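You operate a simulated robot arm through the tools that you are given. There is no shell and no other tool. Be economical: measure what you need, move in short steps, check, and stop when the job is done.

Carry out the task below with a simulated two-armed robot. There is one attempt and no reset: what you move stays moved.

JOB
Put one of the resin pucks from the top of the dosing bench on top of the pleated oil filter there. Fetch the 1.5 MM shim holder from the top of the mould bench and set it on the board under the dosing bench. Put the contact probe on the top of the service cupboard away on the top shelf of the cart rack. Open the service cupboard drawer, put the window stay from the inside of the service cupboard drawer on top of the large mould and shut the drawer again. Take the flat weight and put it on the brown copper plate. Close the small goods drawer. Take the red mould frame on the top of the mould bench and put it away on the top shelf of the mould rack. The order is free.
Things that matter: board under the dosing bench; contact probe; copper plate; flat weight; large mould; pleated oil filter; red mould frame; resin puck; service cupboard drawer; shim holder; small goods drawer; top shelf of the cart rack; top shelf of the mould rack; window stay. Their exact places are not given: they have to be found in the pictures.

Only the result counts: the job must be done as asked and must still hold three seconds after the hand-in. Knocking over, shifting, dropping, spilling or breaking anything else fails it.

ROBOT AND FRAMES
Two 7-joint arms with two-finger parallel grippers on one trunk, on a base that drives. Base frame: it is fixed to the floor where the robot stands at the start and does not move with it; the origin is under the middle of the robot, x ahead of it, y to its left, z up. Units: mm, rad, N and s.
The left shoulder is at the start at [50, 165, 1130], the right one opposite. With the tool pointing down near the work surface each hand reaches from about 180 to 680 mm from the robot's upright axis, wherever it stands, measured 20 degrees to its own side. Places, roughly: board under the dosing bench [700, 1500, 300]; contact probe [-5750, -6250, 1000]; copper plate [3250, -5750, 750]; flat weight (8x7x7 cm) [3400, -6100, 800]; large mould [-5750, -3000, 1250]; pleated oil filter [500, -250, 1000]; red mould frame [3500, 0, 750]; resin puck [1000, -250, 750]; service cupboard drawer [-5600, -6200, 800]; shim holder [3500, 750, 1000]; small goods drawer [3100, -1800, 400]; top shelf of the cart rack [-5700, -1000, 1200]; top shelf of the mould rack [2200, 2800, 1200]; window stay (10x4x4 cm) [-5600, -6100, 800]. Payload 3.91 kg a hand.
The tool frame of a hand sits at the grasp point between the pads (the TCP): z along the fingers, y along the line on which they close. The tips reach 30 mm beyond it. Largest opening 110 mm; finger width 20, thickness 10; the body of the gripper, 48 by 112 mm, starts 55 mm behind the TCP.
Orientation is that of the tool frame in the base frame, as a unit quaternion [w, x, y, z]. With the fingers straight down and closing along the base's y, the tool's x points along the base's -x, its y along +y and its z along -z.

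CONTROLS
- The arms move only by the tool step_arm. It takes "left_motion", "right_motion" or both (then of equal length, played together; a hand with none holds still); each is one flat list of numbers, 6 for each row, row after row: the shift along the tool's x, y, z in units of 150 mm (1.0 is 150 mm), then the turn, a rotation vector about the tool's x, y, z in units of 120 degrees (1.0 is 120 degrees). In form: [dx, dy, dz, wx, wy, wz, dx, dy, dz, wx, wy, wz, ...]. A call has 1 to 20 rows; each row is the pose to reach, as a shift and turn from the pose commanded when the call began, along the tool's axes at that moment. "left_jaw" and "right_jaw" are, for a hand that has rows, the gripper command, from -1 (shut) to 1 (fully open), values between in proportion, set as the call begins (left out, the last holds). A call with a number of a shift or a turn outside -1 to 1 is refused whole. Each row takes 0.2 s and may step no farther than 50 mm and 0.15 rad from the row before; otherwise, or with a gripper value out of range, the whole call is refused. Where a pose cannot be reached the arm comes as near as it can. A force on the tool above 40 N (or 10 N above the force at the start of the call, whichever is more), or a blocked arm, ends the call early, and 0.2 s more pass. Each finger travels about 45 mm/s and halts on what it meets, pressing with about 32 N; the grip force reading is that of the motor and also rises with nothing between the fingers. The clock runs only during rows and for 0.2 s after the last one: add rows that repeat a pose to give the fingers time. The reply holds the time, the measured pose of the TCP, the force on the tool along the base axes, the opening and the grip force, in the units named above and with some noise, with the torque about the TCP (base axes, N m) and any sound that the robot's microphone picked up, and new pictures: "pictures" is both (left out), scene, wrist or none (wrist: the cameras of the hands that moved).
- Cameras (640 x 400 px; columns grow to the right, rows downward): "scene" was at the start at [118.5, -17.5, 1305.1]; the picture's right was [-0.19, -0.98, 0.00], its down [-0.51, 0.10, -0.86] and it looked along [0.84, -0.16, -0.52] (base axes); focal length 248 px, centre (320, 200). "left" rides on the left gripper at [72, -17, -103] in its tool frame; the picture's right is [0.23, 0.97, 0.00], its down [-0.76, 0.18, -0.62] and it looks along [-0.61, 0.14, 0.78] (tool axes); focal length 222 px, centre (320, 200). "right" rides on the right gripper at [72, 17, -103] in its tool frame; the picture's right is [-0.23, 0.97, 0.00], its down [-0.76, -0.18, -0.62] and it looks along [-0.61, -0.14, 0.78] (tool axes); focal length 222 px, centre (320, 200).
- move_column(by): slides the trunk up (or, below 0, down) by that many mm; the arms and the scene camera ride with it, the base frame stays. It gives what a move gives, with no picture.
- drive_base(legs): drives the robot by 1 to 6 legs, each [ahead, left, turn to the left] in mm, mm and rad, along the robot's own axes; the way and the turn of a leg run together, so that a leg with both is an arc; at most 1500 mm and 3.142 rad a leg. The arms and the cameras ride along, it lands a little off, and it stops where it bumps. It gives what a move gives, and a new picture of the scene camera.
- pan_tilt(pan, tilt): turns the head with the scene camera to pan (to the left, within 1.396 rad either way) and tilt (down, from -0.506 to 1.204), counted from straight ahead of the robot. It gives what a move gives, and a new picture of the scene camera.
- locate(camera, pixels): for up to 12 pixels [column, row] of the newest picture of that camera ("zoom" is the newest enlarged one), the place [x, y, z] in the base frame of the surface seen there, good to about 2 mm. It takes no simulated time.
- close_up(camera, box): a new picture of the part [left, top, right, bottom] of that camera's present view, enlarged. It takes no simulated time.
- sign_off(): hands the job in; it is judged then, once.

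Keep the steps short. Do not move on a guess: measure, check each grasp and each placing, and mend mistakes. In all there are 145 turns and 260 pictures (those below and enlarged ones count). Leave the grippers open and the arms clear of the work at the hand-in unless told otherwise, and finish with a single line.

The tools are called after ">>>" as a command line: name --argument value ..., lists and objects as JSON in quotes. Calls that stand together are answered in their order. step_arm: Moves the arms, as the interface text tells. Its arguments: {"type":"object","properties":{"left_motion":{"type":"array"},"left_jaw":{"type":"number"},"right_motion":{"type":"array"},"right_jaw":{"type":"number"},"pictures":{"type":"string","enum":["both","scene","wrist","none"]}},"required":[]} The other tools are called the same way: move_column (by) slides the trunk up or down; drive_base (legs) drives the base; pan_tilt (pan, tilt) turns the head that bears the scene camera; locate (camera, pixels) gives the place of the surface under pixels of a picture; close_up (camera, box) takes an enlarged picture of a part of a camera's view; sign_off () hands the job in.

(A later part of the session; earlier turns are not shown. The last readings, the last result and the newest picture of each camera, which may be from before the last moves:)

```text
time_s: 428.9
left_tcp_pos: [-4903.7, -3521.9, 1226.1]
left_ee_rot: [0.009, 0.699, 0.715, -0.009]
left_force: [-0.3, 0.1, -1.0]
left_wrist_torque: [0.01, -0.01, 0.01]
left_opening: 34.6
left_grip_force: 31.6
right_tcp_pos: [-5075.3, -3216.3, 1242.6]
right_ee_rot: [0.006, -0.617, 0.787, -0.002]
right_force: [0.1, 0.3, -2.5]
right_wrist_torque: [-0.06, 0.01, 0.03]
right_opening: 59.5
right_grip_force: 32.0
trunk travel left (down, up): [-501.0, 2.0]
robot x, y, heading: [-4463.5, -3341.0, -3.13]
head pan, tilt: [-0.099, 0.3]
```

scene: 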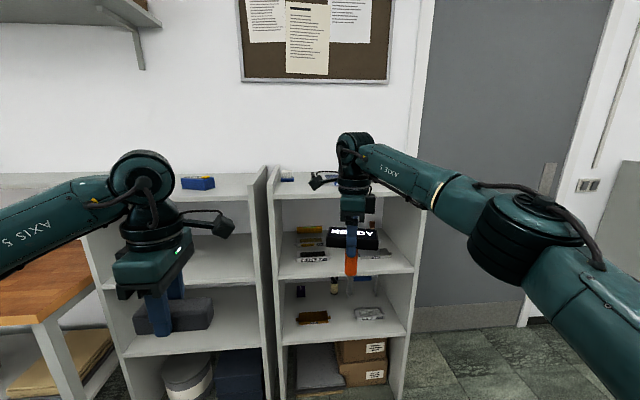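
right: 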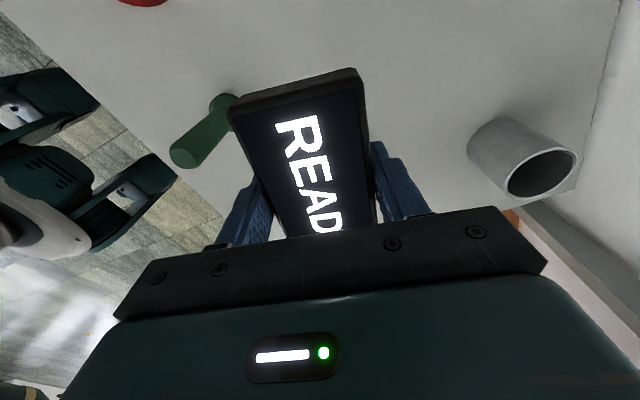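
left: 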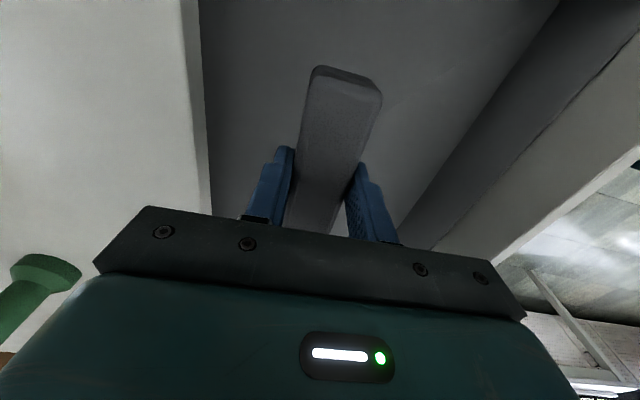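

>>> close_up --camera "scene" --box '[160, 140, 440, 230]'

>>> locate --camera "scene" --pixels '[[197, 183], [287, 178], [322, 180], [320, 172], [300, 190], [230, 190], [300, 200], [376, 190], [410, 200], [280, 198]]'

```text
2.29 times, centred on (300, 185) of scene
```

zoom: 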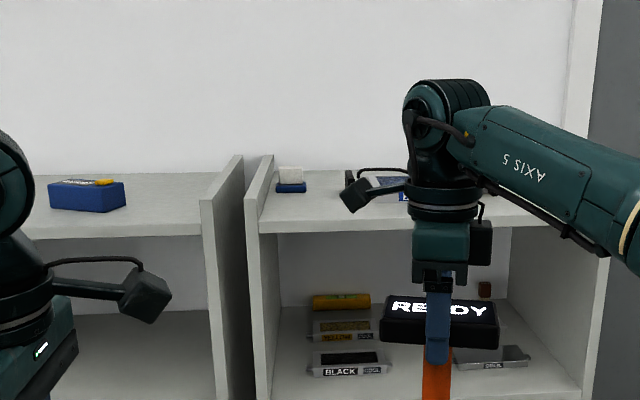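

```text
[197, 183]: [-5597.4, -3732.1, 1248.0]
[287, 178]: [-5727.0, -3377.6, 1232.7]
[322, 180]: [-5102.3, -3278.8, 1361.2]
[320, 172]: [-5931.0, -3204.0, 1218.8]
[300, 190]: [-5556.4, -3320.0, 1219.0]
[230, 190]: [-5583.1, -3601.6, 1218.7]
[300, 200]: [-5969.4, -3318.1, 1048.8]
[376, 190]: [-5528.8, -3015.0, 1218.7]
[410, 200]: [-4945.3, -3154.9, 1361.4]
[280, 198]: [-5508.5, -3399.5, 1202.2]
```

Something blue stands behind my right wrist on the right rack. Shift right 350 mm to see.

>>> drive_base --legs '[[0, -400, -0.01]]'

>>> close_up --camera "scene" --box '[140, 120, 420, 260]'

```text
time_s: 433.0
left_tcp_pos: [-4906.1, -3114.1, 1227.0]
left_ee_rot: [0.009, 0.703, 0.711, -0.009]
left_force: [-0.4, -0.3, -1.2]
left_wrist_torque: [0.01, 0.04, 0.05]
left_opening: 34.6
left_grip_force: 31.9
right_tcp_pos: [-5073.7, -2805.8, 1242.0]
right_ee_rot: [0.005, -0.612, 0.791, -0.002]
right_force: [0.2, -0.4, -2.1]
right_wrist_torque: [0.02, 0.01, 0.0]
right_opening: 59.7
right_grip_force: 31.7
trunk travel left (down, up): [-501.0, 2.0]
robot x, y, heading: [-4466.6, -2934.8, 3.137]
head pan, tilt: [-0.099, 0.3]
```

scene: 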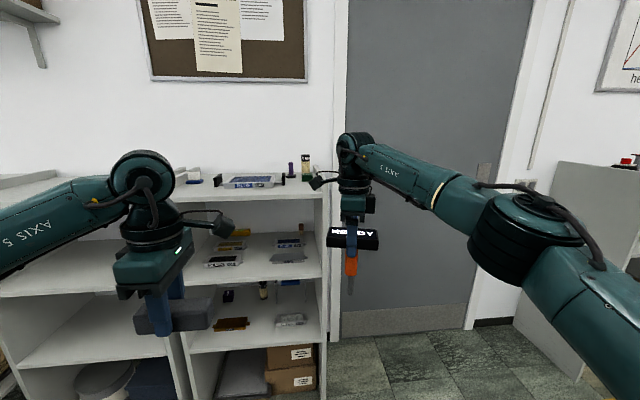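

```text
2.29 times, centred on (280, 190) of scene
```

zoom: 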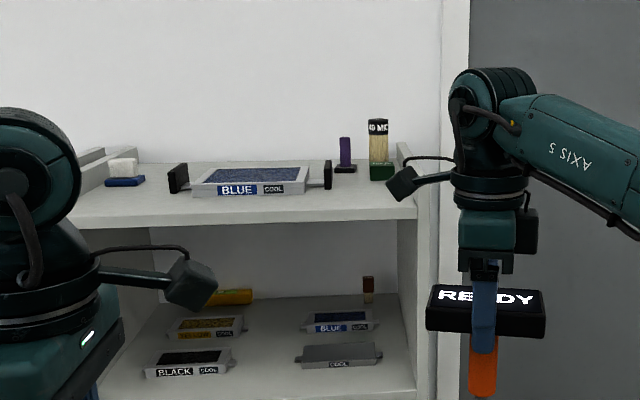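

The large mould ("BLUE / COOL") sits on the right rack top. Measure.

>>> locate --camera "zoom" --pixels '[[210, 182], [310, 180], [220, 168], [300, 166], [255, 172], [250, 192], [180, 178], [328, 175], [270, 215], [345, 155], [380, 150], [125, 170]]'

```text
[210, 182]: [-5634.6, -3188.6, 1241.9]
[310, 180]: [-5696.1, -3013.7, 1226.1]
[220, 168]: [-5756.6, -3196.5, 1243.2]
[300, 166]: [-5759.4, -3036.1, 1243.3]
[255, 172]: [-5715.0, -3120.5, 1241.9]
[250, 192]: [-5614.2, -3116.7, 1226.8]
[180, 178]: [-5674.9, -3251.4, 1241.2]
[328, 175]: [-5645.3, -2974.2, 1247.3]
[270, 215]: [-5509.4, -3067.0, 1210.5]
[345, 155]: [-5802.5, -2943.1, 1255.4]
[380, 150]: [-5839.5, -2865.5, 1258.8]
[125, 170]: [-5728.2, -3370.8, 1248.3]
```

Mould top z≈1242, x −5614..−5780, y −3215..−3020. I pull the right hand (with the probe) back 270 mm and raise/extend the left.

>>> step_arm --left_motion '[0, 0, -0.1, 0, 0, 0, 0, 0, -0.2, 0, 0, 0, 0, 0, -0.3, 0, 0, 0, 0, -0.1, -0.4, 0, 0, 0, 0, -0.2, -0.5, 0, 0, 0, 0, -0.3, -0.6, 0, 0, 0, 0, -0.4, -0.6, 0, 0, 0, 0, -0.5, -0.6, 0, 0, 0]' --right_motion '[-0.03, -0.12, 0, 0, 0, 0, -0.06, -0.24, 0, 0, 0, 0, -0.09, -0.36, 0, 0, 0, 0, -0.13, -0.48, 0, 0, 0, 0, -0.16, -0.6, 0, 0, 0, 0, -0.19, -0.72, 0, 0, 0, 0, -0.22, -0.84, 0, 0, 0, 0, -0.25, -0.97, 0, 0, 0, 0]' --pictures "none"

>>> step_arm --right_motion '[-0.03, -0.1, 0, 0, 0, 0, -0.06, -0.2, 0, 0, 0, 0, -0.09, -0.3, 0, 0, 0, 0, -0.12, -0.4, 0, 0, 0, 0, -0.15, -0.5, 0, 0, 0, 0, -0.18, -0.6, 0, 0, 0, 0, -0.2, -0.7, 0, 0, 0, 0, -0.2, -0.7, 0, 0, 0, 0]' --pictures "scene"

```text
time_s: 434.8
left_tcp_pos: [-4982.2, -3112.7, 1319.5]
left_ee_rot: [0.009, 0.704, 0.71, -0.009]
left_force: [-0.3, 0.4, -1.4]
left_wrist_torque: [-0.02, 0.0, -0.02]
left_opening: 34.1
left_grip_force: 32.5
right_tcp_pos: [-4922.2, -2807.6, 1242.2]
right_ee_rot: [0.005, -0.611, 0.792, -0.003]
right_force: [-0.4, 0.5, -1.3]
right_wrist_torque: [0.0, -0.02, -0.02]
right_opening: 59.6
right_grip_force: 32.2
trunk travel left (down, up): [-501.0, 2.0]
robot x, y, heading: [-4464.6, -2937.7, 3.132]
head pan, tilt: [-0.099, 0.3]
```

```text
time_s: 436.6
left_tcp_pos: [-4982.8, -3112.7, 1317.6]
left_ee_rot: [0.008, 0.703, 0.711, -0.009]
left_force: [-0.1, -0.2, -0.7]
left_wrist_torque: [-0.01, -0.02, -0.02]
left_opening: 34.7
left_grip_force: 31.8
right_tcp_pos: [-4814.3, -2804.0, 1243.7]
right_ee_rot: [0.005, -0.612, 0.791, -0.003]
right_force: [-0.7, 0.5, -1.7]
right_wrist_torque: [0.02, 0.02, -0.01]
right_opening: 59.6
right_grip_force: 32.1
trunk travel left (down, up): [-501.0, 2.0]
robot x, y, heading: [-4464.8, -2936.7, 3.136]
head pan, tilt: [-0.099, 0.3]
```

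scene: 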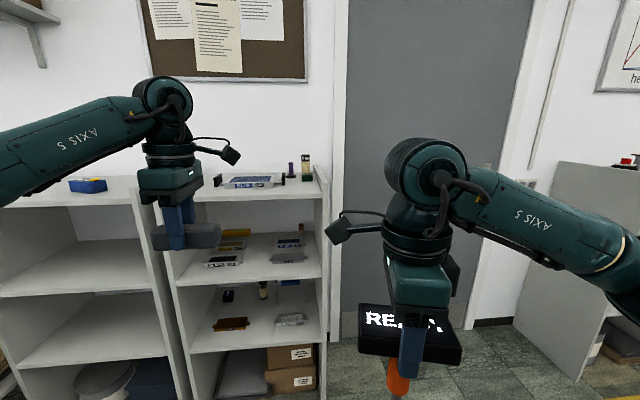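

>>> step_arm --right_motion '[-0.1, -0.05, 0, 0, 0, 0, -0.22, -0.1, 0, 0, 0, 0, -0.34, -0.15, 0, 0, 0, 0, -0.46, -0.2, 0, 0, 0, 0, -0.58, -0.25, 0, 0, 0, 0, -0.7, -0.3, 0, 0, 0, 0, -0.78, -0.35, 0, 0, 0, 0, -0.78, -0.35, 0, 0, 0, 0]' --pictures "none"

>>> drive_base --legs '[[600, 0, 0]]'

>>> pan_tilt --pan 0.25 --tilt 0.55

```text
time_s: 438.4
left_tcp_pos: [-4982.3, -3112.5, 1319.0]
left_ee_rot: [0.008, 0.703, 0.711, -0.009]
left_force: [0.6, -0.1, -2.2]
left_wrist_torque: [0.01, 0.0, -0.02]
left_opening: 34.4
left_grip_force: 32.2
right_tcp_pos: [-4734.5, -2705.2, 1245.6]
right_ee_rot: [0.005, -0.612, 0.791, -0.002]
right_force: [-0.5, -0.6, -1.5]
right_wrist_torque: [0.01, 0.01, 0.03]
right_opening: 59.5
right_grip_force: 32.2
trunk travel left (down, up): [-501.0, 2.0]
robot x, y, heading: [-4464.3, -2941.5, 3.136]
head pan, tilt: [-0.099, 0.3]
```

```text
time_s: 441.8
left_tcp_pos: [-5590.8, -3107.5, 1318.4]
left_ee_rot: [0.008, 0.704, 0.71, -0.009]
left_force: [-0.1, 1.0, -1.2]
left_wrist_torque: [0.03, 0.03, 0.0]
left_opening: 34.6
left_grip_force: 31.5
right_tcp_pos: [-5340.9, -2699.7, 1245.2]
right_ee_rot: [0.005, -0.612, 0.791, -0.003]
right_force: [0.3, 0.4, -2.0]
right_wrist_torque: [0.01, -0.02, 0.02]
right_opening: 59.5
right_grip_force: 31.5
trunk travel left (down, up): [-501.0, 2.0]
robot x, y, heading: [-5073.8, -2934.3, 3.135]
head pan, tilt: [-0.099, 0.3]
```

scene: 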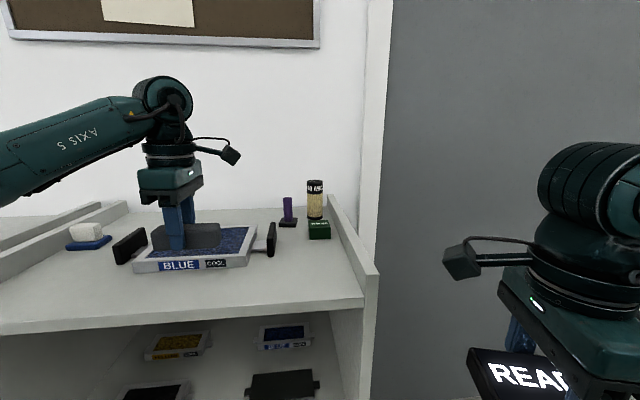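

```text
time_s: 442.6
left_tcp_pos: [-5589.5, -3108.4, 1318.3]
left_ee_rot: [0.008, 0.704, 0.71, -0.009]
left_force: [0.2, -0.3, -1.4]
left_wrist_torque: [-0.01, -0.02, 0.01]
left_opening: 34.3
left_grip_force: 32.4
right_tcp_pos: [-5340.7, -2700.5, 1245.8]
right_ee_rot: [0.006, -0.612, 0.791, -0.003]
right_force: [0.2, 0.1, -2.1]
right_wrist_torque: [0.03, 0.03, -0.04]
right_opening: 59.7
right_grip_force: 32.2
trunk travel left (down, up): [-501.0, 2.0]
robot x, y, heading: [-5073.4, -2934.5, 3.135]
head pan, tilt: [0.25, 0.55]
```

scene: 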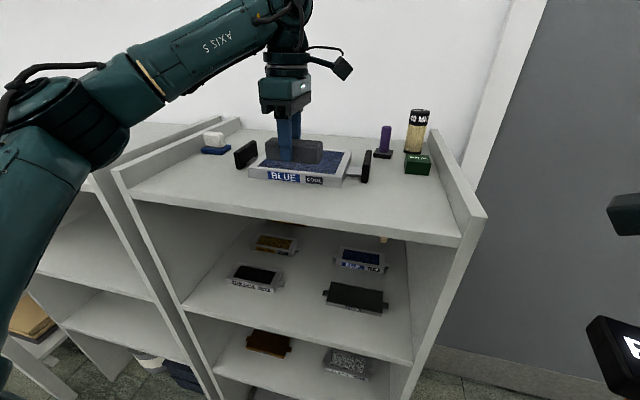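

>>> locate --camera "scene" --pixels '[[252, 170], [340, 178], [350, 154], [262, 160], [330, 168], [340, 160], [275, 160], [245, 152], [366, 165], [330, 155]]'

>>> close_up --camera "left" --box '[100, 0, 540, 260]'

```text
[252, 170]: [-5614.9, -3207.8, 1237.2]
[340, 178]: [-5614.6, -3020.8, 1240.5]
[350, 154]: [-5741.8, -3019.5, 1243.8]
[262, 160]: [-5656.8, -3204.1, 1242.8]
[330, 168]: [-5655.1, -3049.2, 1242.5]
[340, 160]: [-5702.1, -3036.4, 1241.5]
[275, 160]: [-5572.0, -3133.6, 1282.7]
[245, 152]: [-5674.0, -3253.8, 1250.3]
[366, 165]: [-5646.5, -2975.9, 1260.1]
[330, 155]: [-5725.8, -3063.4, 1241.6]
```

```text
1.45 times, centred on (320, 130) of left
```

zoom: 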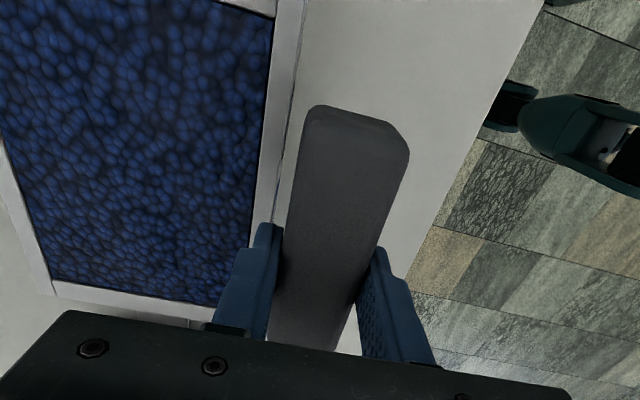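

>>> drive_base --legs '[[60, 0, 0]]'

>>> step_arm --left_motion '[0, -0.08, 0, 0, 0, 0, 0, -0.16, 0, 0, 0, 0, 0, -0.22, 0, 0, 0, 0, 0, -0.22, 0.07, 0, 0, 0, 0, -0.22, 0.13, 0, 0, 0, 0, -0.22, 0.18, 0, 0, 0, 0, -0.22, 0.18, 0, 0, 0]' --pictures "scene"

>>> close_up --camera "scene" --box '[220, 100, 400, 220]'

```text
time_s: 443.6
left_tcp_pos: [-5650.8, -3107.4, 1318.2]
left_ee_rot: [0.009, 0.704, 0.71, -0.009]
left_force: [0.4, 0.1, -1.2]
left_wrist_torque: [-0.04, -0.1, 0.0]
left_opening: 34.7
left_grip_force: 32.2
right_tcp_pos: [-5400.7, -2700.3, 1244.6]
right_ee_rot: [0.005, -0.611, 0.791, -0.002]
right_force: [-0.8, 0.0, -1.0]
right_wrist_torque: [-0.01, -0.01, -0.02]
right_opening: 59.5
right_grip_force: 32.0
trunk travel left (down, up): [-501.0, 2.0]
robot x, y, heading: [-5127.3, -2933.0, 3.136]
head pan, tilt: [0.25, 0.55]
```

scene: 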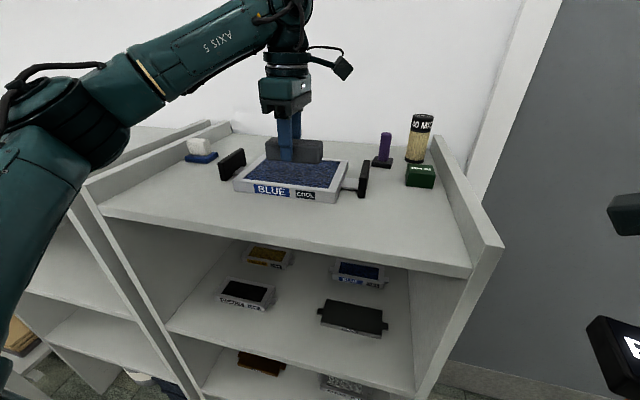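

```text
time_s: 445.2
left_tcp_pos: [-5681.7, -3108.6, 1291.2]
left_ee_rot: [0.008, 0.704, 0.71, -0.009]
left_force: [0.5, 0.2, -1.2]
left_wrist_torque: [-0.03, -0.02, 0.01]
left_opening: 34.3
left_grip_force: 32.0
right_tcp_pos: [-5401.2, -2700.1, 1245.5]
right_ee_rot: [0.005, -0.612, 0.791, -0.002]
right_force: [-0.6, 0.4, -0.7]
right_wrist_torque: [0.0, 0.01, 0.0]
right_opening: 59.7
right_grip_force: 31.8
trunk travel left (down, up): [-501.0, 2.0]
robot x, y, heading: [-5130.9, -2935.0, 3.131]
head pan, tilt: [0.25, 0.55]
```

scene: 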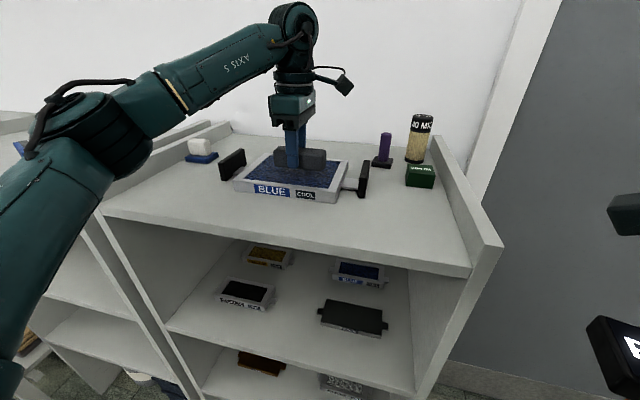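

```text
3.33 times, centred on (310, 160) of scene
```

zoom: 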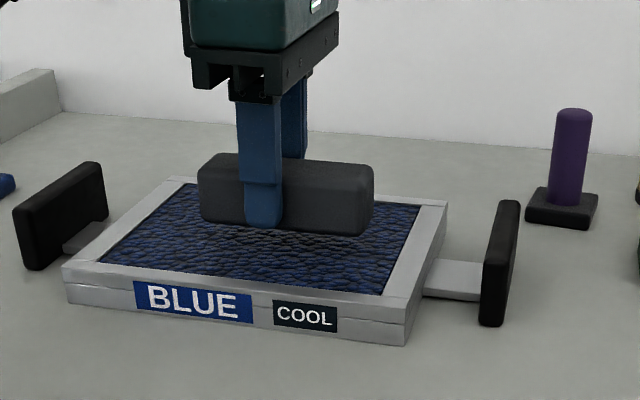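

Position good. Lower ~11 mm gently.

>>> step_arm --left_motion '[0, 0, 0.02, 0, 0, 0, 0, 0, 0.04, 0, 0, 0, 0, 0, 0.055, 0, 0, 0, 0, 0, 0.07, 0, 0, 0, 0, 0, 0.07, 0, 0, 0]' --pictures "scene"

>>> close_up --camera "scene" --box '[250, 120, 360, 200]'

>>> locate --camera "zoom" --pixels '[[140, 170], [400, 190], [140, 205], [400, 225], [220, 230], [300, 270]]'

```text
time_s: 446.4
left_tcp_pos: [-5682.4, -3109.5, 1281.2]
left_ee_rot: [0.009, 0.704, 0.71, -0.009]
left_force: [0.4, 0.9, -1.2]
left_wrist_torque: [-0.02, -0.03, 0.0]
left_opening: 34.5
left_grip_force: 32.2
right_tcp_pos: [-5400.7, -2700.4, 1244.6]
right_ee_rot: [0.005, -0.612, 0.791, -0.002]
right_force: [-0.5, -0.1, -2.4]
right_wrist_torque: [0.0, 0.02, -0.04]
right_opening: 59.7
right_grip_force: 32.3
trunk travel left (down, up): [-501.0, 2.0]
robot x, y, heading: [-5129.7, -2934.2, 3.135]
head pan, tilt: [0.25, 0.55]
```

scene: 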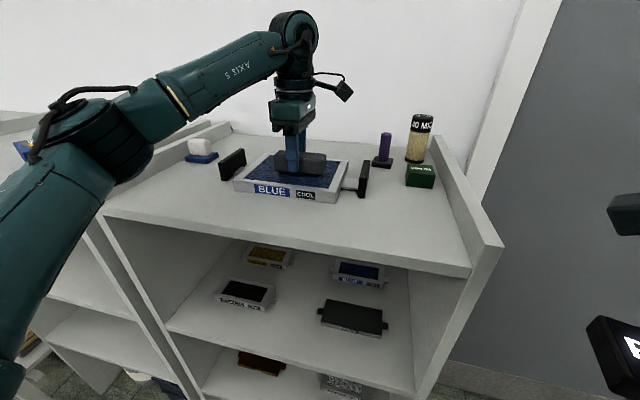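

```text
5.00 times, centred on (305, 160) of scene
```

zoom: 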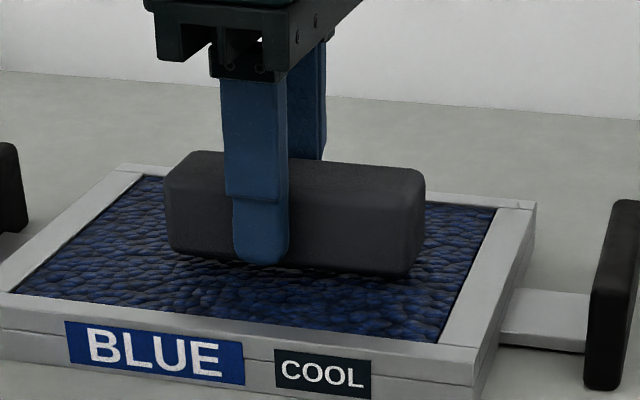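

```text
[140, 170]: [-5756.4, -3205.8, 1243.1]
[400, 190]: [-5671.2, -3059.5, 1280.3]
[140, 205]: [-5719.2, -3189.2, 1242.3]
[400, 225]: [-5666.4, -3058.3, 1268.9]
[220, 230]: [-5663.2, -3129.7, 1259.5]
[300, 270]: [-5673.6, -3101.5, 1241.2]
```

>>> step_arm --left_motion '[0, 0, 0.01, 0, 0, 0, 0, 0, 0.02, 0, 0, 0, 0, 0, 0.02, 0, 0, 0]' --pictures "none"

>>> step_arm --left_motion '[0, 0, 0.008, 0, 0, 0, 0, 0, 0.008, 0, 0, 0]' --pictures "none"

```text
time_s: 447.2
left_tcp_pos: [-5683.3, -3109.5, 1279.7]
left_ee_rot: [0.008, 0.704, 0.71, -0.009]
left_force: [-2.4, -1.2, 5.4]
left_wrist_torque: [0.23, -0.01, 0.04]
left_opening: 34.7
left_grip_force: 32.1
right_tcp_pos: [-5400.5, -2699.4, 1245.2]
right_ee_rot: [0.006, -0.611, 0.791, -0.002]
right_force: [0.7, 0.9, -2.0]
right_wrist_torque: [0.02, 0.01, 0.0]
right_opening: 59.5
right_grip_force: 31.9
trunk travel left (down, up): [-501.0, 2.0]
robot x, y, heading: [-5132.1, -2932.6, 3.132]
head pan, tilt: [0.25, 0.55]
```

```text
time_s: 447.8
left_tcp_pos: [-5682.3, -3109.9, 1280.5]
left_ee_rot: [0.007, 0.704, 0.71, -0.01]
left_force: [-7.3, -1.6, 17.3]
left_wrist_torque: [0.09, -0.09, 0.02]
left_opening: 34.4
left_grip_force: 32.1
right_tcp_pos: [-5399.5, -2699.2, 1245.3]
right_ee_rot: [0.005, -0.611, 0.791, -0.003]
right_force: [0.2, -0.1, -1.3]
right_wrist_torque: [0.01, -0.01, 0.0]
right_opening: 59.6
right_grip_force: 32.3
trunk travel left (down, up): [-501.0, 2.0]
robot x, y, heading: [-5130.1, -2930.8, 3.138]
head pan, tilt: [0.25, 0.55]
```

Contact (17 N). Ease up 1 mm, open partially, and rise.

>>> step_arm --left_motion '[0, 0, -0.012, 0, 0, 0, 0, 0, -0.012, 0, 0, 0]' --pictures "none"

>>> step_arm --left_motion '[0, 0, 0, 0, 0, 0, 0, 0, 0, 0, 0, 0, 0, 0, 0, 0, 0, 0, 0, 0, 0, 0, 0, 0]' --left_jaw 0.3 --pictures "none"

>>> step_arm --left_motion '[0, 0, -0.08, 0, 0, 0, 0, 0, -0.2, 0, 0, 0, 0, 0.0, -0.35, 0, 0, 0, 0, 0.2, -0.4, 0, 0, 0, 0, 0.4, -0.4, 0, 0, 0]' --pictures "scene"

>>> close_up --camera "scene" --box '[220, 100, 400, 220]'

```text
time_s: 448.4
left_tcp_pos: [-5682.4, -3109.6, 1279.3]
left_ee_rot: [0.007, 0.704, 0.71, -0.009]
left_force: [-7.3, -2.0, 15.3]
left_wrist_torque: [0.23, 0.18, 0.08]
left_opening: 34.6
left_grip_force: 31.8
right_tcp_pos: [-5400.7, -2698.6, 1244.5]
right_ee_rot: [0.005, -0.612, 0.791, -0.003]
right_force: [0.0, 0.3, -1.7]
right_wrist_torque: [-0.01, 0.01, 0.0]
right_opening: 59.2
right_grip_force: 32.9
trunk travel left (down, up): [-501.0, 2.0]
robot x, y, heading: [-5135.5, -2934.9, 3.132]
head pan, tilt: [0.25, 0.55]
```

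```text
time_s: 449.4
left_tcp_pos: [-5683.0, -3109.2, 1279.6]
left_ee_rot: [0.009, 0.705, 0.709, -0.008]
left_force: [1.1, 0.1, -0.6]
left_wrist_torque: [0.02, 0.01, 0.01]
left_opening: 71.8
left_grip_force: 0.0
right_tcp_pos: [-5400.3, -2699.8, 1245.1]
right_ee_rot: [0.005, -0.612, 0.791, -0.002]
right_force: [0.0, 0.1, -1.8]
right_wrist_torque: [-0.05, 0.01, -0.02]
right_opening: 59.6
right_grip_force: 31.8
trunk travel left (down, up): [-501.0, 2.0]
robot x, y, heading: [-5132.4, -2934.7, 3.137]
head pan, tilt: [0.25, 0.55]
```

```text
time_s: 450.6
left_tcp_pos: [-5619.3, -3109.1, 1337.2]
left_ee_rot: [0.008, 0.703, 0.711, -0.009]
left_force: [0.6, -0.2, -0.7]
left_wrist_torque: [-0.01, 0.01, -0.02]
left_opening: 71.4
left_grip_force: 0.1
right_tcp_pos: [-5399.8, -2699.6, 1245.2]
right_ee_rot: [0.005, -0.611, 0.792, -0.002]
right_force: [0.1, 0.1, -1.5]
right_wrist_torque: [-0.02, 0.0, -0.03]
right_opening: 59.5
right_grip_force: 32.0
trunk travel left (down, up): [-501.0, 2.0]
robot x, y, heading: [-5133.6, -2934.3, 3.133]
head pan, tilt: [0.25, 0.55]
```

scene: 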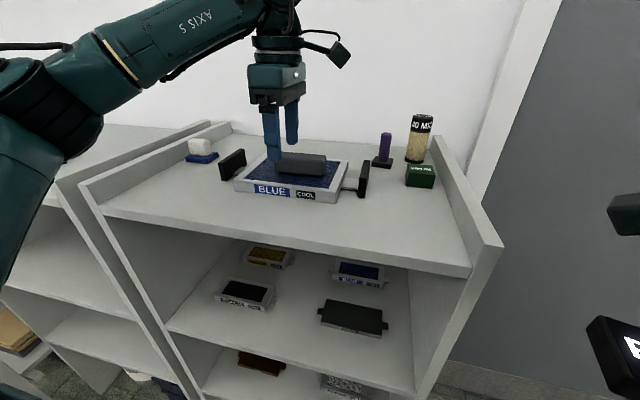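

```text
3.33 times, centred on (310, 160) of scene
```

zoom: 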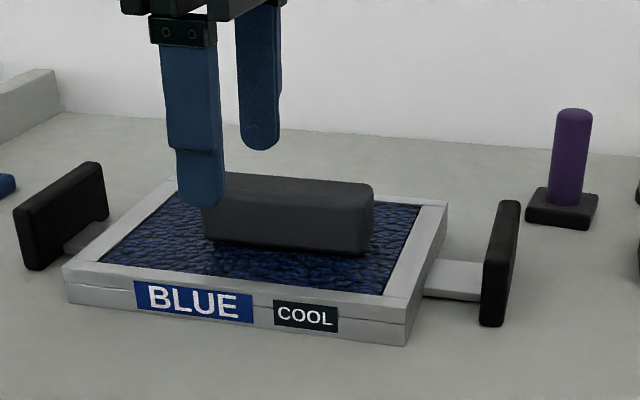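

Stay rests on the large mould. Back away and go to the cart rack.

>>> drive_base --legs '[[-550, 0, 0], [0, -1450, 0]]'

>>> pan_tilt --pan -0.35 --tilt 0.3

```text
time_s: 466.5
left_tcp_pos: [-5053.2, -1631.0, 1336.9]
left_ee_rot: [0.009, 0.705, 0.709, -0.008]
left_force: [0.0, -0.3, -0.2]
left_wrist_torque: [0.0, -0.01, -0.02]
left_opening: 71.1
left_grip_force: 0.1
right_tcp_pos: [-4831.9, -1223.0, 1245.0]
right_ee_rot: [0.006, -0.61, 0.792, -0.003]
right_force: [0.7, -0.6, -1.3]
right_wrist_torque: [-0.01, -0.03, -0.02]
right_opening: 59.3
right_grip_force: 32.3
trunk travel left (down, up): [-501.0, 2.0]
robot x, y, heading: [-4561.0, -1460.6, 3.131]
head pan, tilt: [0.25, 0.55]
```

scene: 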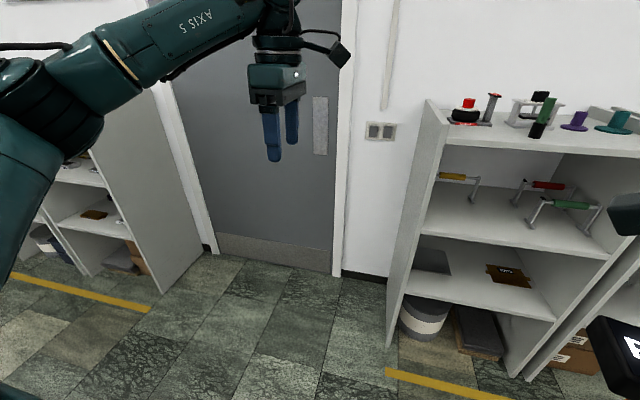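

```text
time_s: 467.5
left_tcp_pos: [-5053.1, -1631.6, 1336.7]
left_ee_rot: [0.009, 0.706, 0.708, -0.009]
left_force: [-0.2, -1.0, -0.2]
left_wrist_torque: [0.0, 0.01, -0.03]
left_opening: 71.6
left_grip_force: 0.0
right_tcp_pos: [-4833.0, -1222.9, 1245.3]
right_ee_rot: [0.005, -0.61, 0.793, -0.003]
right_force: [0.3, -0.2, -0.9]
right_wrist_torque: [0.04, 0.01, 0.0]
right_opening: 59.5
right_grip_force: 32.2
trunk travel left (down, up): [-501.0, 2.0]
robot x, y, heading: [-4564.9, -1454.1, 3.128]
head pan, tilt: [-0.351, 0.3]
```

scene: 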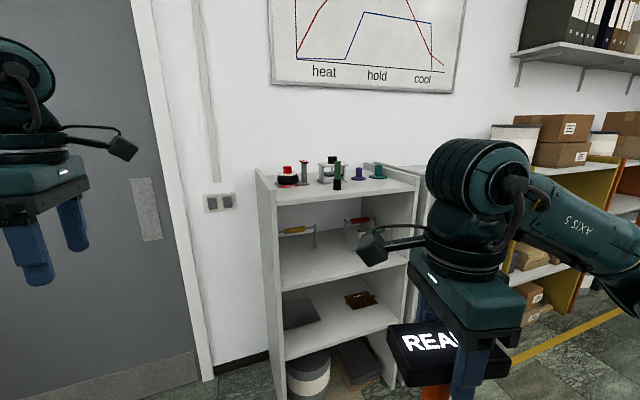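

>>> locate --camera "scene" --pixels '[[268, 180], [300, 200], [350, 195], [400, 182], [340, 175], [288, 178], [357, 175], [330, 165], [405, 185], [415, 172], [420, 185], [305, 165]]'

>>> close_up --camera "scene" --box '[240, 140, 450, 260]'

```text
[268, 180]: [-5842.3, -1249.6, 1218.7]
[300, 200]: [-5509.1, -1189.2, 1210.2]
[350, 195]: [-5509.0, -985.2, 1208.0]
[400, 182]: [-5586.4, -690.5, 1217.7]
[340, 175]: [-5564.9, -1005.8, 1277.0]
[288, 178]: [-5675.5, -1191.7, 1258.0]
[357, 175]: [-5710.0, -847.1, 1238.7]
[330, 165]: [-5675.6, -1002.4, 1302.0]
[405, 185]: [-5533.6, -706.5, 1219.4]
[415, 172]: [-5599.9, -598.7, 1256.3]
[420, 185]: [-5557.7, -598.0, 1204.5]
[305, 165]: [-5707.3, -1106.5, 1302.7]
```

```text
3.05 times, centred on (345, 200) of scene
```

zoom: 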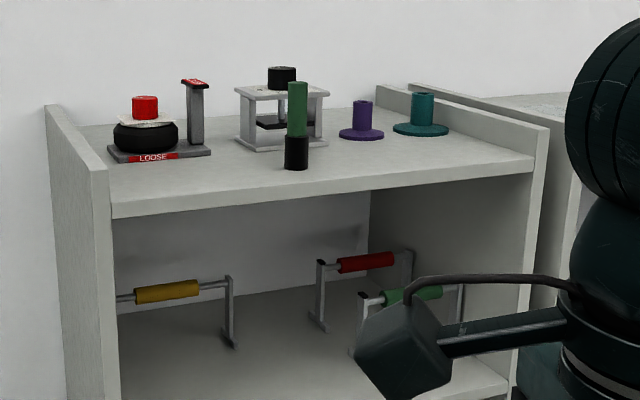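

The rack top is busy, and the probe is too tippy to stand. Plan: turn the right hand so the probe lies horizontally (tip forward), let the left hand take the handle from above, and lay it on the shelf's free front-right area. First rotate the right hand here in free space.

>>> step_arm --right_motion '[0.086, 0.071, 0.024, -0.0677, 0.0089, -0.0089, 0.172, 0.142, 0.049, -0.1355, 0.0178, -0.0178, 0.258, 0.213, 0.073, -0.203, 0.0267, -0.0267, 0.344, 0.284, 0.097, -0.271, 0.0356, -0.0356, 0.43, 0.355, 0.121, -0.3386, 0.0445, -0.0445, 0.517, 0.425, 0.146, -0.4064, 0.0535, -0.0535, 0.603, 0.496, 0.17, -0.474, 0.0624, -0.0624, 0.689, 0.567, 0.194, -0.542, 0.0713, -0.0713, 0.775, 0.638, 0.218, -0.6095, 0.0802, -0.0802, 0.861, 0.709, 0.243, -0.677, 0.0891, -0.0891, 0.947, 0.78, 0.267, -0.745, 0.098, -0.098, 0.947, 0.78, 0.267, -0.745, 0.098, -0.098]' --pictures "scene"

```text
time_s: 470.1
left_tcp_pos: [-5053.2, -1631.8, 1336.7]
left_ee_rot: [0.008, 0.705, 0.709, -0.008]
left_force: [-0.1, 0.3, 0.0]
left_wrist_torque: [0.0, -0.02, -0.01]
left_opening: 71.4
left_grip_force: 0.1
right_tcp_pos: [-4986.7, -1334.7, 1199.0]
right_ee_rot: [0.498, 0.503, -0.501, -0.498]
right_force: [0.3, 0.1, -1.2]
right_wrist_torque: [0.0, -0.08, -0.03]
right_opening: 59.8
right_grip_force: 31.5
right hand out of reach, approached as far as the arm can: row 4, 5, 6, 7, 8, 9, 10, 11, 12
trunk travel left (down, up): [-501.0, 2.0]
robot x, y, heading: [-4563.4, -1456.3, 3.129]
head pan, tilt: [-0.351, 0.3]
```

scene: 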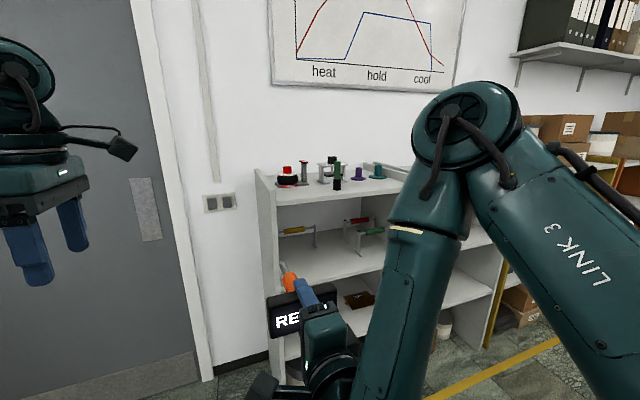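

The probe is horizontal. Now turn the left hand back to normal yaw, and measure the handle.

>>> step_arm --left_motion '[0, 0.03, 0, 0, 0, 0.068, 0, 0.06, 0, 0, 0, 0.136, 0, 0.09, 0, 0, 0, 0.205, 0, 0.12, 0, 0, 0, 0.273, 0, 0.15, 0, 0, 0, 0.341, 0, 0.18, 0, 0, 0, 0.409, 0, 0.21, 0, 0, 0, 0.477, 0, 0.24, 0, 0, 0, 0.545, 0, 0.27, 0, 0, 0, 0.614, 0, 0.3, 0, 0, 0, 0.682, 0, 0.3, 0, 0, 0, 0.75, 0, 0.3, 0, 0, 0, 0.75]' --left_jaw 0.1 --pictures "none"

>>> pan_tilt --pan -0.1 --tilt 0.6

>>> close_up --camera "scene" --box '[180, 80, 400, 240]'

```text
time_s: 472.7
left_tcp_pos: [-5007.8, -1632.0, 1337.0]
left_ee_rot: [0.011, 1.0, 0.001, 0.0]
left_force: [0.1, 0.5, -0.2]
left_wrist_torque: [0.02, -0.01, 0.03]
left_opening: 60.5
left_grip_force: 0.0
right_tcp_pos: [-4987.4, -1335.2, 1199.0]
right_ee_rot: [0.497, 0.504, -0.501, -0.498]
right_force: [-0.2, -0.6, -1.4]
right_wrist_torque: [-0.02, -0.03, -0.01]
right_opening: 59.8
right_grip_force: 31.8
trunk travel left (down, up): [-501.0, 2.0]
robot x, y, heading: [-4566.6, -1460.6, 3.134]
head pan, tilt: [-0.351, 0.3]
```

```text
time_s: 473.5
left_tcp_pos: [-5009.1, -1631.3, 1337.5]
left_ee_rot: [0.011, 1.0, 0.003, 0.0]
left_force: [0.4, -0.1, -0.1]
left_wrist_torque: [0.0, -0.03, 0.02]
left_opening: 60.6
left_grip_force: 0.1
right_tcp_pos: [-4985.4, -1335.0, 1199.3]
right_ee_rot: [0.497, 0.504, -0.502, -0.497]
right_force: [0.3, -0.6, -1.1]
right_wrist_torque: [0.01, -0.02, 0.02]
right_opening: 59.6
right_grip_force: 32.3
trunk travel left (down, up): [-501.0, 2.0]
robot x, y, heading: [-4566.9, -1454.9, 3.131]
head pan, tilt: [-0.099, 0.6]
```

scene: 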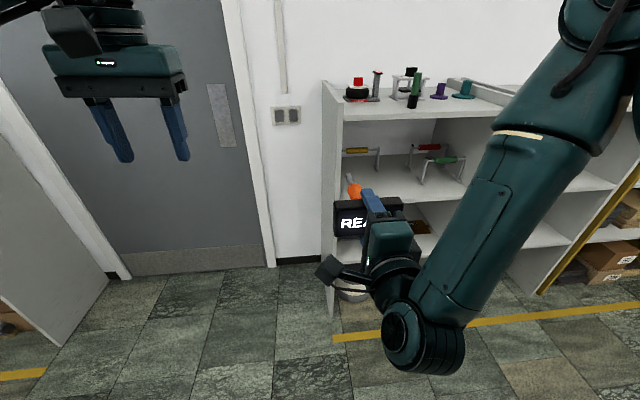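

```text
2.50 times, centred on (290, 160) of scene
```

zoom: 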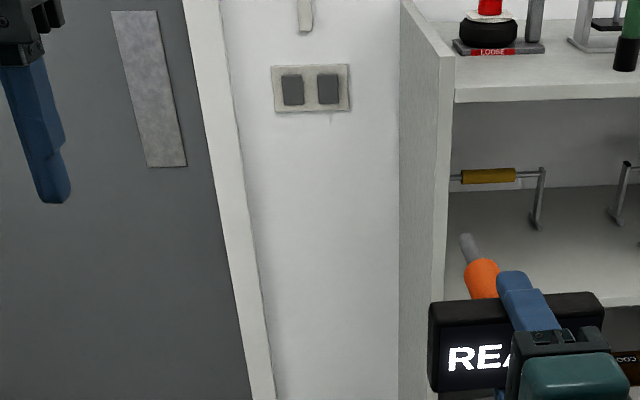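

>>> locate --camera "zoom" --pixels '[[482, 272], [478, 285], [470, 285], [492, 280], [467, 245], [472, 255], [515, 280], [440, 310], [590, 300]]'

```text
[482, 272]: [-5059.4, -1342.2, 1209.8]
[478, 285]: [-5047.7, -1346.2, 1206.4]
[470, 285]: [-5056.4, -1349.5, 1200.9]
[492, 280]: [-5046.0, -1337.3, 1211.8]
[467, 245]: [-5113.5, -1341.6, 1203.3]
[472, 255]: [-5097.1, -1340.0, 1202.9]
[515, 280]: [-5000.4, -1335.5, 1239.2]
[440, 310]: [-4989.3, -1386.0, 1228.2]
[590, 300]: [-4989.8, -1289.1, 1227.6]
```

Handle axis: y≈-1340, z≈1199, x −5012..−5090. Shift the right hand 120 mm toward the centre; bring the left above.

>>> step_arm --left_motion '[-0.04, -0.1, 0, 0, 0, 0, -0.08, -0.2, 0, 0, 0, 0, -0.12, -0.3, 0, 0, 0, 0, -0.16, -0.4, 0, 0, 0, 0, -0.2, -0.55, 0, 0, 0, 0, -0.25, -0.7, 0, 0, 0, 0, -0.3, -0.85, 0, 0, 0, 0, -0.3, -1.0, 0, 0, 0, 0, -0.3, -1.0, 0, 0, 0, 0]' --right_motion '[0.1, 0, 0, 0, 0, 0, 0.2, 0, 0, 0, 0, 0, 0.3, 0, 0, 0, 0, 0, 0.4, 0, 0, 0, 0, 0, 0.5, 0, 0, 0, 0, 0, 0.6, 0, 0, 0, 0, 0, 0.7, 0, 0, 0, 0, 0, 0.8, 0, 0, 0, 0, 0, 0.8, 0, 0, 0, 0, 0]' --pictures "none"

>>> pan_tilt --pan 0.0 --tilt 0.5

>>> close_up --camera "left" --box '[140, 20, 500, 240]'

```text
time_s: 475.5
left_tcp_pos: [-5058.0, -1483.5, 1333.4]
left_ee_rot: [0.011, 1.0, 0.003, -0.001]
left_force: [0.3, -0.2, 0.8]
left_wrist_torque: [-0.03, -0.02, 0.02]
left_opening: 60.5
left_grip_force: 0.1
right_tcp_pos: [-4986.4, -1456.0, 1199.2]
right_ee_rot: [0.497, 0.505, -0.501, -0.497]
right_force: [1.1, 0.0, -1.4]
right_wrist_torque: [-0.01, -0.03, -0.01]
right_opening: 59.7
right_grip_force: 32.3
trunk travel left (down, up): [-501.0, 2.0]
robot x, y, heading: [-4559.9, -1454.9, 3.129]
head pan, tilt: [-0.099, 0.6]
```

```text
time_s: 476.2
left_tcp_pos: [-5056.4, -1482.2, 1334.4]
left_ee_rot: [0.012, 1.0, 0.002, 0.0]
left_force: [-0.8, 0.0, 0.6]
left_wrist_torque: [0.0, 0.01, 0.01]
left_opening: 60.4
left_grip_force: 0.0
right_tcp_pos: [-4988.3, -1453.9, 1199.9]
right_ee_rot: [0.497, 0.505, -0.501, -0.498]
right_force: [-0.2, 0.4, -1.5]
right_wrist_torque: [-0.01, -0.02, 0.02]
right_opening: 59.6
right_grip_force: 32.3
trunk travel left (down, up): [-501.0, 2.0]
robot x, y, heading: [-4568.2, -1458.1, 3.13]
head pan, tilt: [0.0, 0.499]
```

scene: 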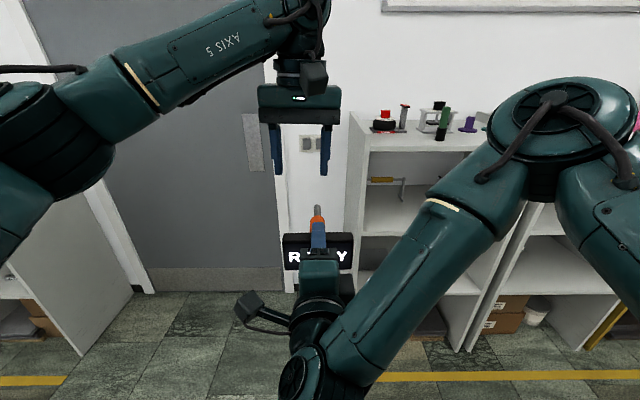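

```text
1.78 times, centred on (320, 130) of left
```

zoom: 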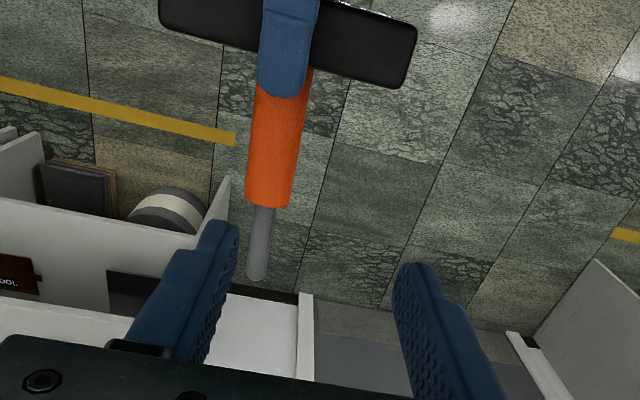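

>>> locate --camera "zoom" --pixels '[[283, 100], [272, 190], [276, 150], [262, 230], [258, 270], [258, 150], [300, 150], [288, 85]]'

```text
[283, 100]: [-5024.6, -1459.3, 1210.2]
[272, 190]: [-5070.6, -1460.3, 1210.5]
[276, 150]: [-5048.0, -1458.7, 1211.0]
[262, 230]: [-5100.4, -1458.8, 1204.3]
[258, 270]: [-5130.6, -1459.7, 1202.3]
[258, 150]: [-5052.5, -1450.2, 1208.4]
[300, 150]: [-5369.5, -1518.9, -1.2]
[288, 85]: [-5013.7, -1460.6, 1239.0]
```

Handle axis y≈-1459.5, z≈1198. Lower the left hand around it and grip.

>>> step_arm --left_motion '[0.033, -0.08, 0, 0, 0, 0, 0.033, -0.155, 0.1, 0, 0, 0, 0.033, -0.155, 0.25, 0, 0, 0, 0.033, -0.155, 0.4, 0, 0, 0, 0.033, -0.155, 0.55, 0, 0, 0, 0.033, -0.155, 0.7, 0, 0, 0, 0.033, -0.155, 0.8, 0, 0, 0, 0.033, -0.155, 0.85, 0, 0, 0, 0.033, -0.155, 0.85, 0, 0, 0]' --pictures "wrist"

```text
time_s: 478.2
left_tcp_pos: [-5049.1, -1460.6, 1204.3]
left_ee_rot: [0.012, 1.0, 0.003, -0.001]
left_force: [-0.2, 0.1, -0.2]
left_wrist_torque: [0.0, 0.01, 0.0]
left_opening: 60.6
left_grip_force: 0.0
right_tcp_pos: [-4987.8, -1455.5, 1198.8]
right_ee_rot: [0.498, 0.505, -0.501, -0.497]
right_force: [0.6, 0.2, -1.4]
right_wrist_torque: [0.01, -0.03, 0.02]
right_opening: 59.5
right_grip_force: 32.0
trunk travel left (down, up): [-501.0, 2.0]
robot x, y, heading: [-4565.0, -1456.6, 3.134]
head pan, tilt: [0.0, 0.499]
```

left: 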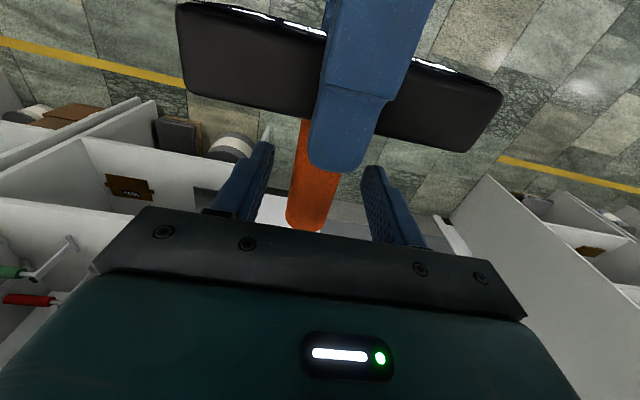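

The handle is between the left fingers. Close the left, then open the right and withdraw it backward.

>>> step_arm --left_motion '[0, 0, 0, 0, 0, 0, 0, 0, 0, 0, 0, 0, 0, 0, 0, 0, 0, 0, 0, 0, 0, 0, 0, 0, 0, 0, 0, 0, 0, 0]' --left_jaw -1 --pictures "none"

>>> step_arm --right_motion '[0, 0, 0, 0, 0, 0, 0, 0, 0, 0, 0, 0, 0, 0, 0, 0, 0, 0, 0, 0, 0, 0, 0, 0]' --right_jaw 0.7 --pictures "none"

```text
time_s: 479.4
left_tcp_pos: [-5050.1, -1459.5, 1205.2]
left_ee_rot: [0.01, 1.0, 0.003, -0.001]
left_force: [-2.1, 20.9, -0.5]
left_wrist_torque: [0.13, 0.04, 0.72]
left_opening: 27.0
left_grip_force: 32.5
right_tcp_pos: [-4988.2, -1457.1, 1198.6]
right_ee_rot: [0.499, 0.506, -0.5, -0.495]
right_force: [2.0, -21.3, 1.6]
right_wrist_torque: [0.03, 0.11, 0.56]
right_opening: 59.8
right_grip_force: 31.5
trunk travel left (down, up): [-501.0, 2.0]
robot x, y, heading: [-4558.7, -1456.4, 3.133]
head pan, tilt: [0.0, 0.499]
```

```text
time_s: 480.4
left_tcp_pos: [-5050.3, -1459.8, 1205.4]
left_ee_rot: [0.012, 1.0, 0.003, 0.0]
left_force: [1.3, 0.6, -0.1]
left_wrist_torque: [0.0, 0.04, -0.02]
left_opening: 26.7
left_grip_force: 32.2
right_tcp_pos: [-4988.9, -1457.1, 1199.3]
right_ee_rot: [0.497, 0.504, -0.502, -0.498]
right_force: [-0.5, -0.7, 0.6]
right_wrist_torque: [0.0, -0.03, 0.03]
right_opening: 93.5
right_grip_force: 0.0
trunk travel left (down, up): [-501.0, 2.0]
robot x, y, heading: [-4566.5, -1455.9, 3.133]
head pan, tilt: [0.0, 0.499]
```

Left holds it. Separate: left forward 60 mm, right back 30 mm.

>>> step_arm --left_motion '[-0.1, 0, 0, 0, 0, 0, -0.2, 0, 0, 0, 0, 0, -0.3, 0, 0, 0, 0, 0, -0.4, 0, 0, 0, 0, 0, -0.4, 0, 0, 0, 0, 0]' --right_motion '[0, 0, -0.05, 0, 0, 0, 0, 0, -0.1, 0, 0, 0, 0, 0, -0.15, 0, 0, 0, 0, 0, -0.2, 0, 0, 0, 0, 0, -0.2, 0, 0, 0]' --pictures "scene"

>>> close_up --camera "scene" --box '[230, 150, 420, 320]'

```text
time_s: 481.6
left_tcp_pos: [-5108.7, -1460.5, 1206.8]
left_ee_rot: [0.012, 1.0, 0.004, 0.0]
left_force: [0.0, -0.3, -0.6]
left_wrist_torque: [0.0, 0.05, -0.02]
left_opening: 26.7
left_grip_force: 31.9
right_tcp_pos: [-4958.8, -1454.7, 1198.2]
right_ee_rot: [0.496, 0.505, -0.501, -0.497]
right_force: [0.3, -0.4, 0.4]
right_wrist_torque: [-0.02, 0.02, 0.01]
right_opening: 93.7
right_grip_force: 0.1
trunk travel left (down, up): [-501.0, 2.0]
robot x, y, heading: [-4560.7, -1459.3, 3.133]
head pan, tilt: [0.0, 0.499]
```

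scene: 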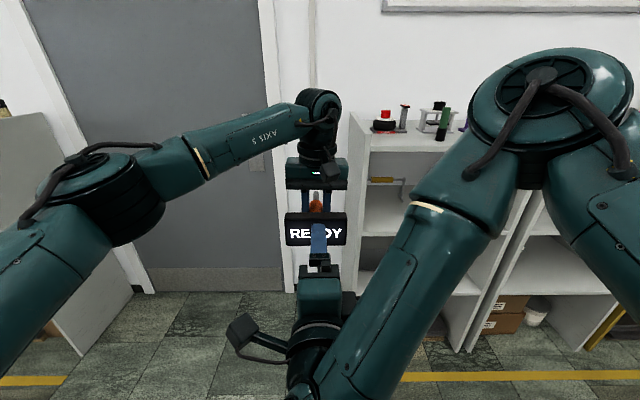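

```text
2.35 times, centred on (325, 235) of scene
```

zoom: 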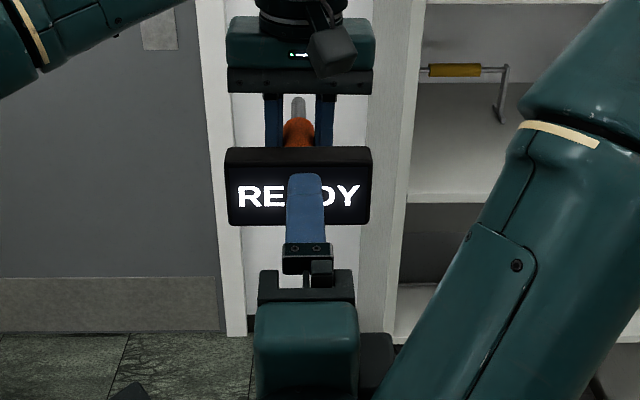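

Handover done. Now return the right hand to pointing down and retract it to the right side.

>>> step_arm --right_motion '[-0.15, 0, -0.1, 0, 0, 0, -0.35, 0, -0.15, 0, 0, 0, -0.55, 0, -0.2, 0, 0, 0, -0.6, 0.03, -0.25, 0.0677, -0.0089, 0.0089, -0.65, 0.06, -0.3, 0.1355, -0.0178, 0.0178, -0.7, 0.09, -0.35, 0.203, -0.0267, 0.0267, -0.75, 0.12, -0.4, 0.271, -0.0356, 0.0356, -0.8, 0.15, -0.45, 0.3386, -0.0445, 0.0445, -0.85, 0.18, -0.5, 0.4064, -0.0535, 0.0535, -0.9, 0.21, -0.55, 0.474, -0.0624, 0.0624, -0.95, 0.24, -0.6, 0.542, -0.0713, 0.0713, -1.0, 0.27, -0.65, 0.6095, -0.0802, 0.0802, -1.0, 0.27, -0.7, 0.677, -0.0891, 0.0891, -1.0, 0.27, -0.75, 0.745, -0.098, 0.098, -1.0, 0.27, -0.75, 0.745, -0.098, 0.098]' --pictures "none"

>>> step_arm --left_motion '[0, 0, -0.1, 0, 0, 0, 0, 0, -0.25, 0, 0, 0, 0, 0, -0.4, 0, 0, 0, 0, 0, -0.5, 0, 0, 0, 0, 0, -0.6, 0, 0, 0, 0, 0, -0.6, 0, 0, 0]' --pictures "scene"

```text
time_s: 484.8
left_tcp_pos: [-5108.7, -1461.0, 1206.7]
left_ee_rot: [0.012, 1.0, 0.002, 0.0]
left_force: [-0.6, 0.1, -0.7]
left_wrist_torque: [-0.02, 0.05, -0.04]
left_opening: 26.6
left_grip_force: 31.9
right_tcp_pos: [-4847.2, -1307.4, 1239.7]
right_ee_rot: [0.006, -0.61, 0.793, -0.003]
right_force: [0.4, -0.3, -0.8]
right_wrist_torque: [-0.04, -0.02, 0.02]
right_opening: 93.3
right_grip_force: 0.0
right hand out of reach, approached as far as the arm can: row 3, 4, 5, 6, 7, 8, 9
trunk travel left (down, up): [-501.0, 2.0]
robot x, y, heading: [-4561.6, -1458.8, 3.136]
head pan, tilt: [0.0, 0.499]
```

```text
time_s: 486.2
left_tcp_pos: [-5106.6, -1457.9, 1295.6]
left_ee_rot: [0.011, 1.0, 0.004, 0.0]
left_force: [0.5, -0.5, -2.3]
left_wrist_torque: [-0.02, 0.03, -0.05]
left_opening: 26.7
left_grip_force: 32.0
right_tcp_pos: [-4847.8, -1307.5, 1241.1]
right_ee_rot: [0.005, -0.61, 0.792, -0.003]
right_force: [-0.6, 0.3, -0.9]
right_wrist_torque: [-0.02, -0.03, -0.01]
right_opening: 93.5
right_grip_force: 0.0
trunk travel left (down, up): [-501.0, 2.0]
robot x, y, heading: [-4562.2, -1456.9, 3.133]
head pan, tilt: [0.0, 0.499]
```

scene: 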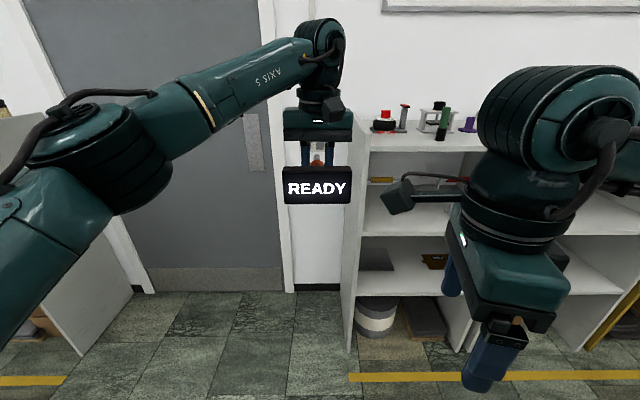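

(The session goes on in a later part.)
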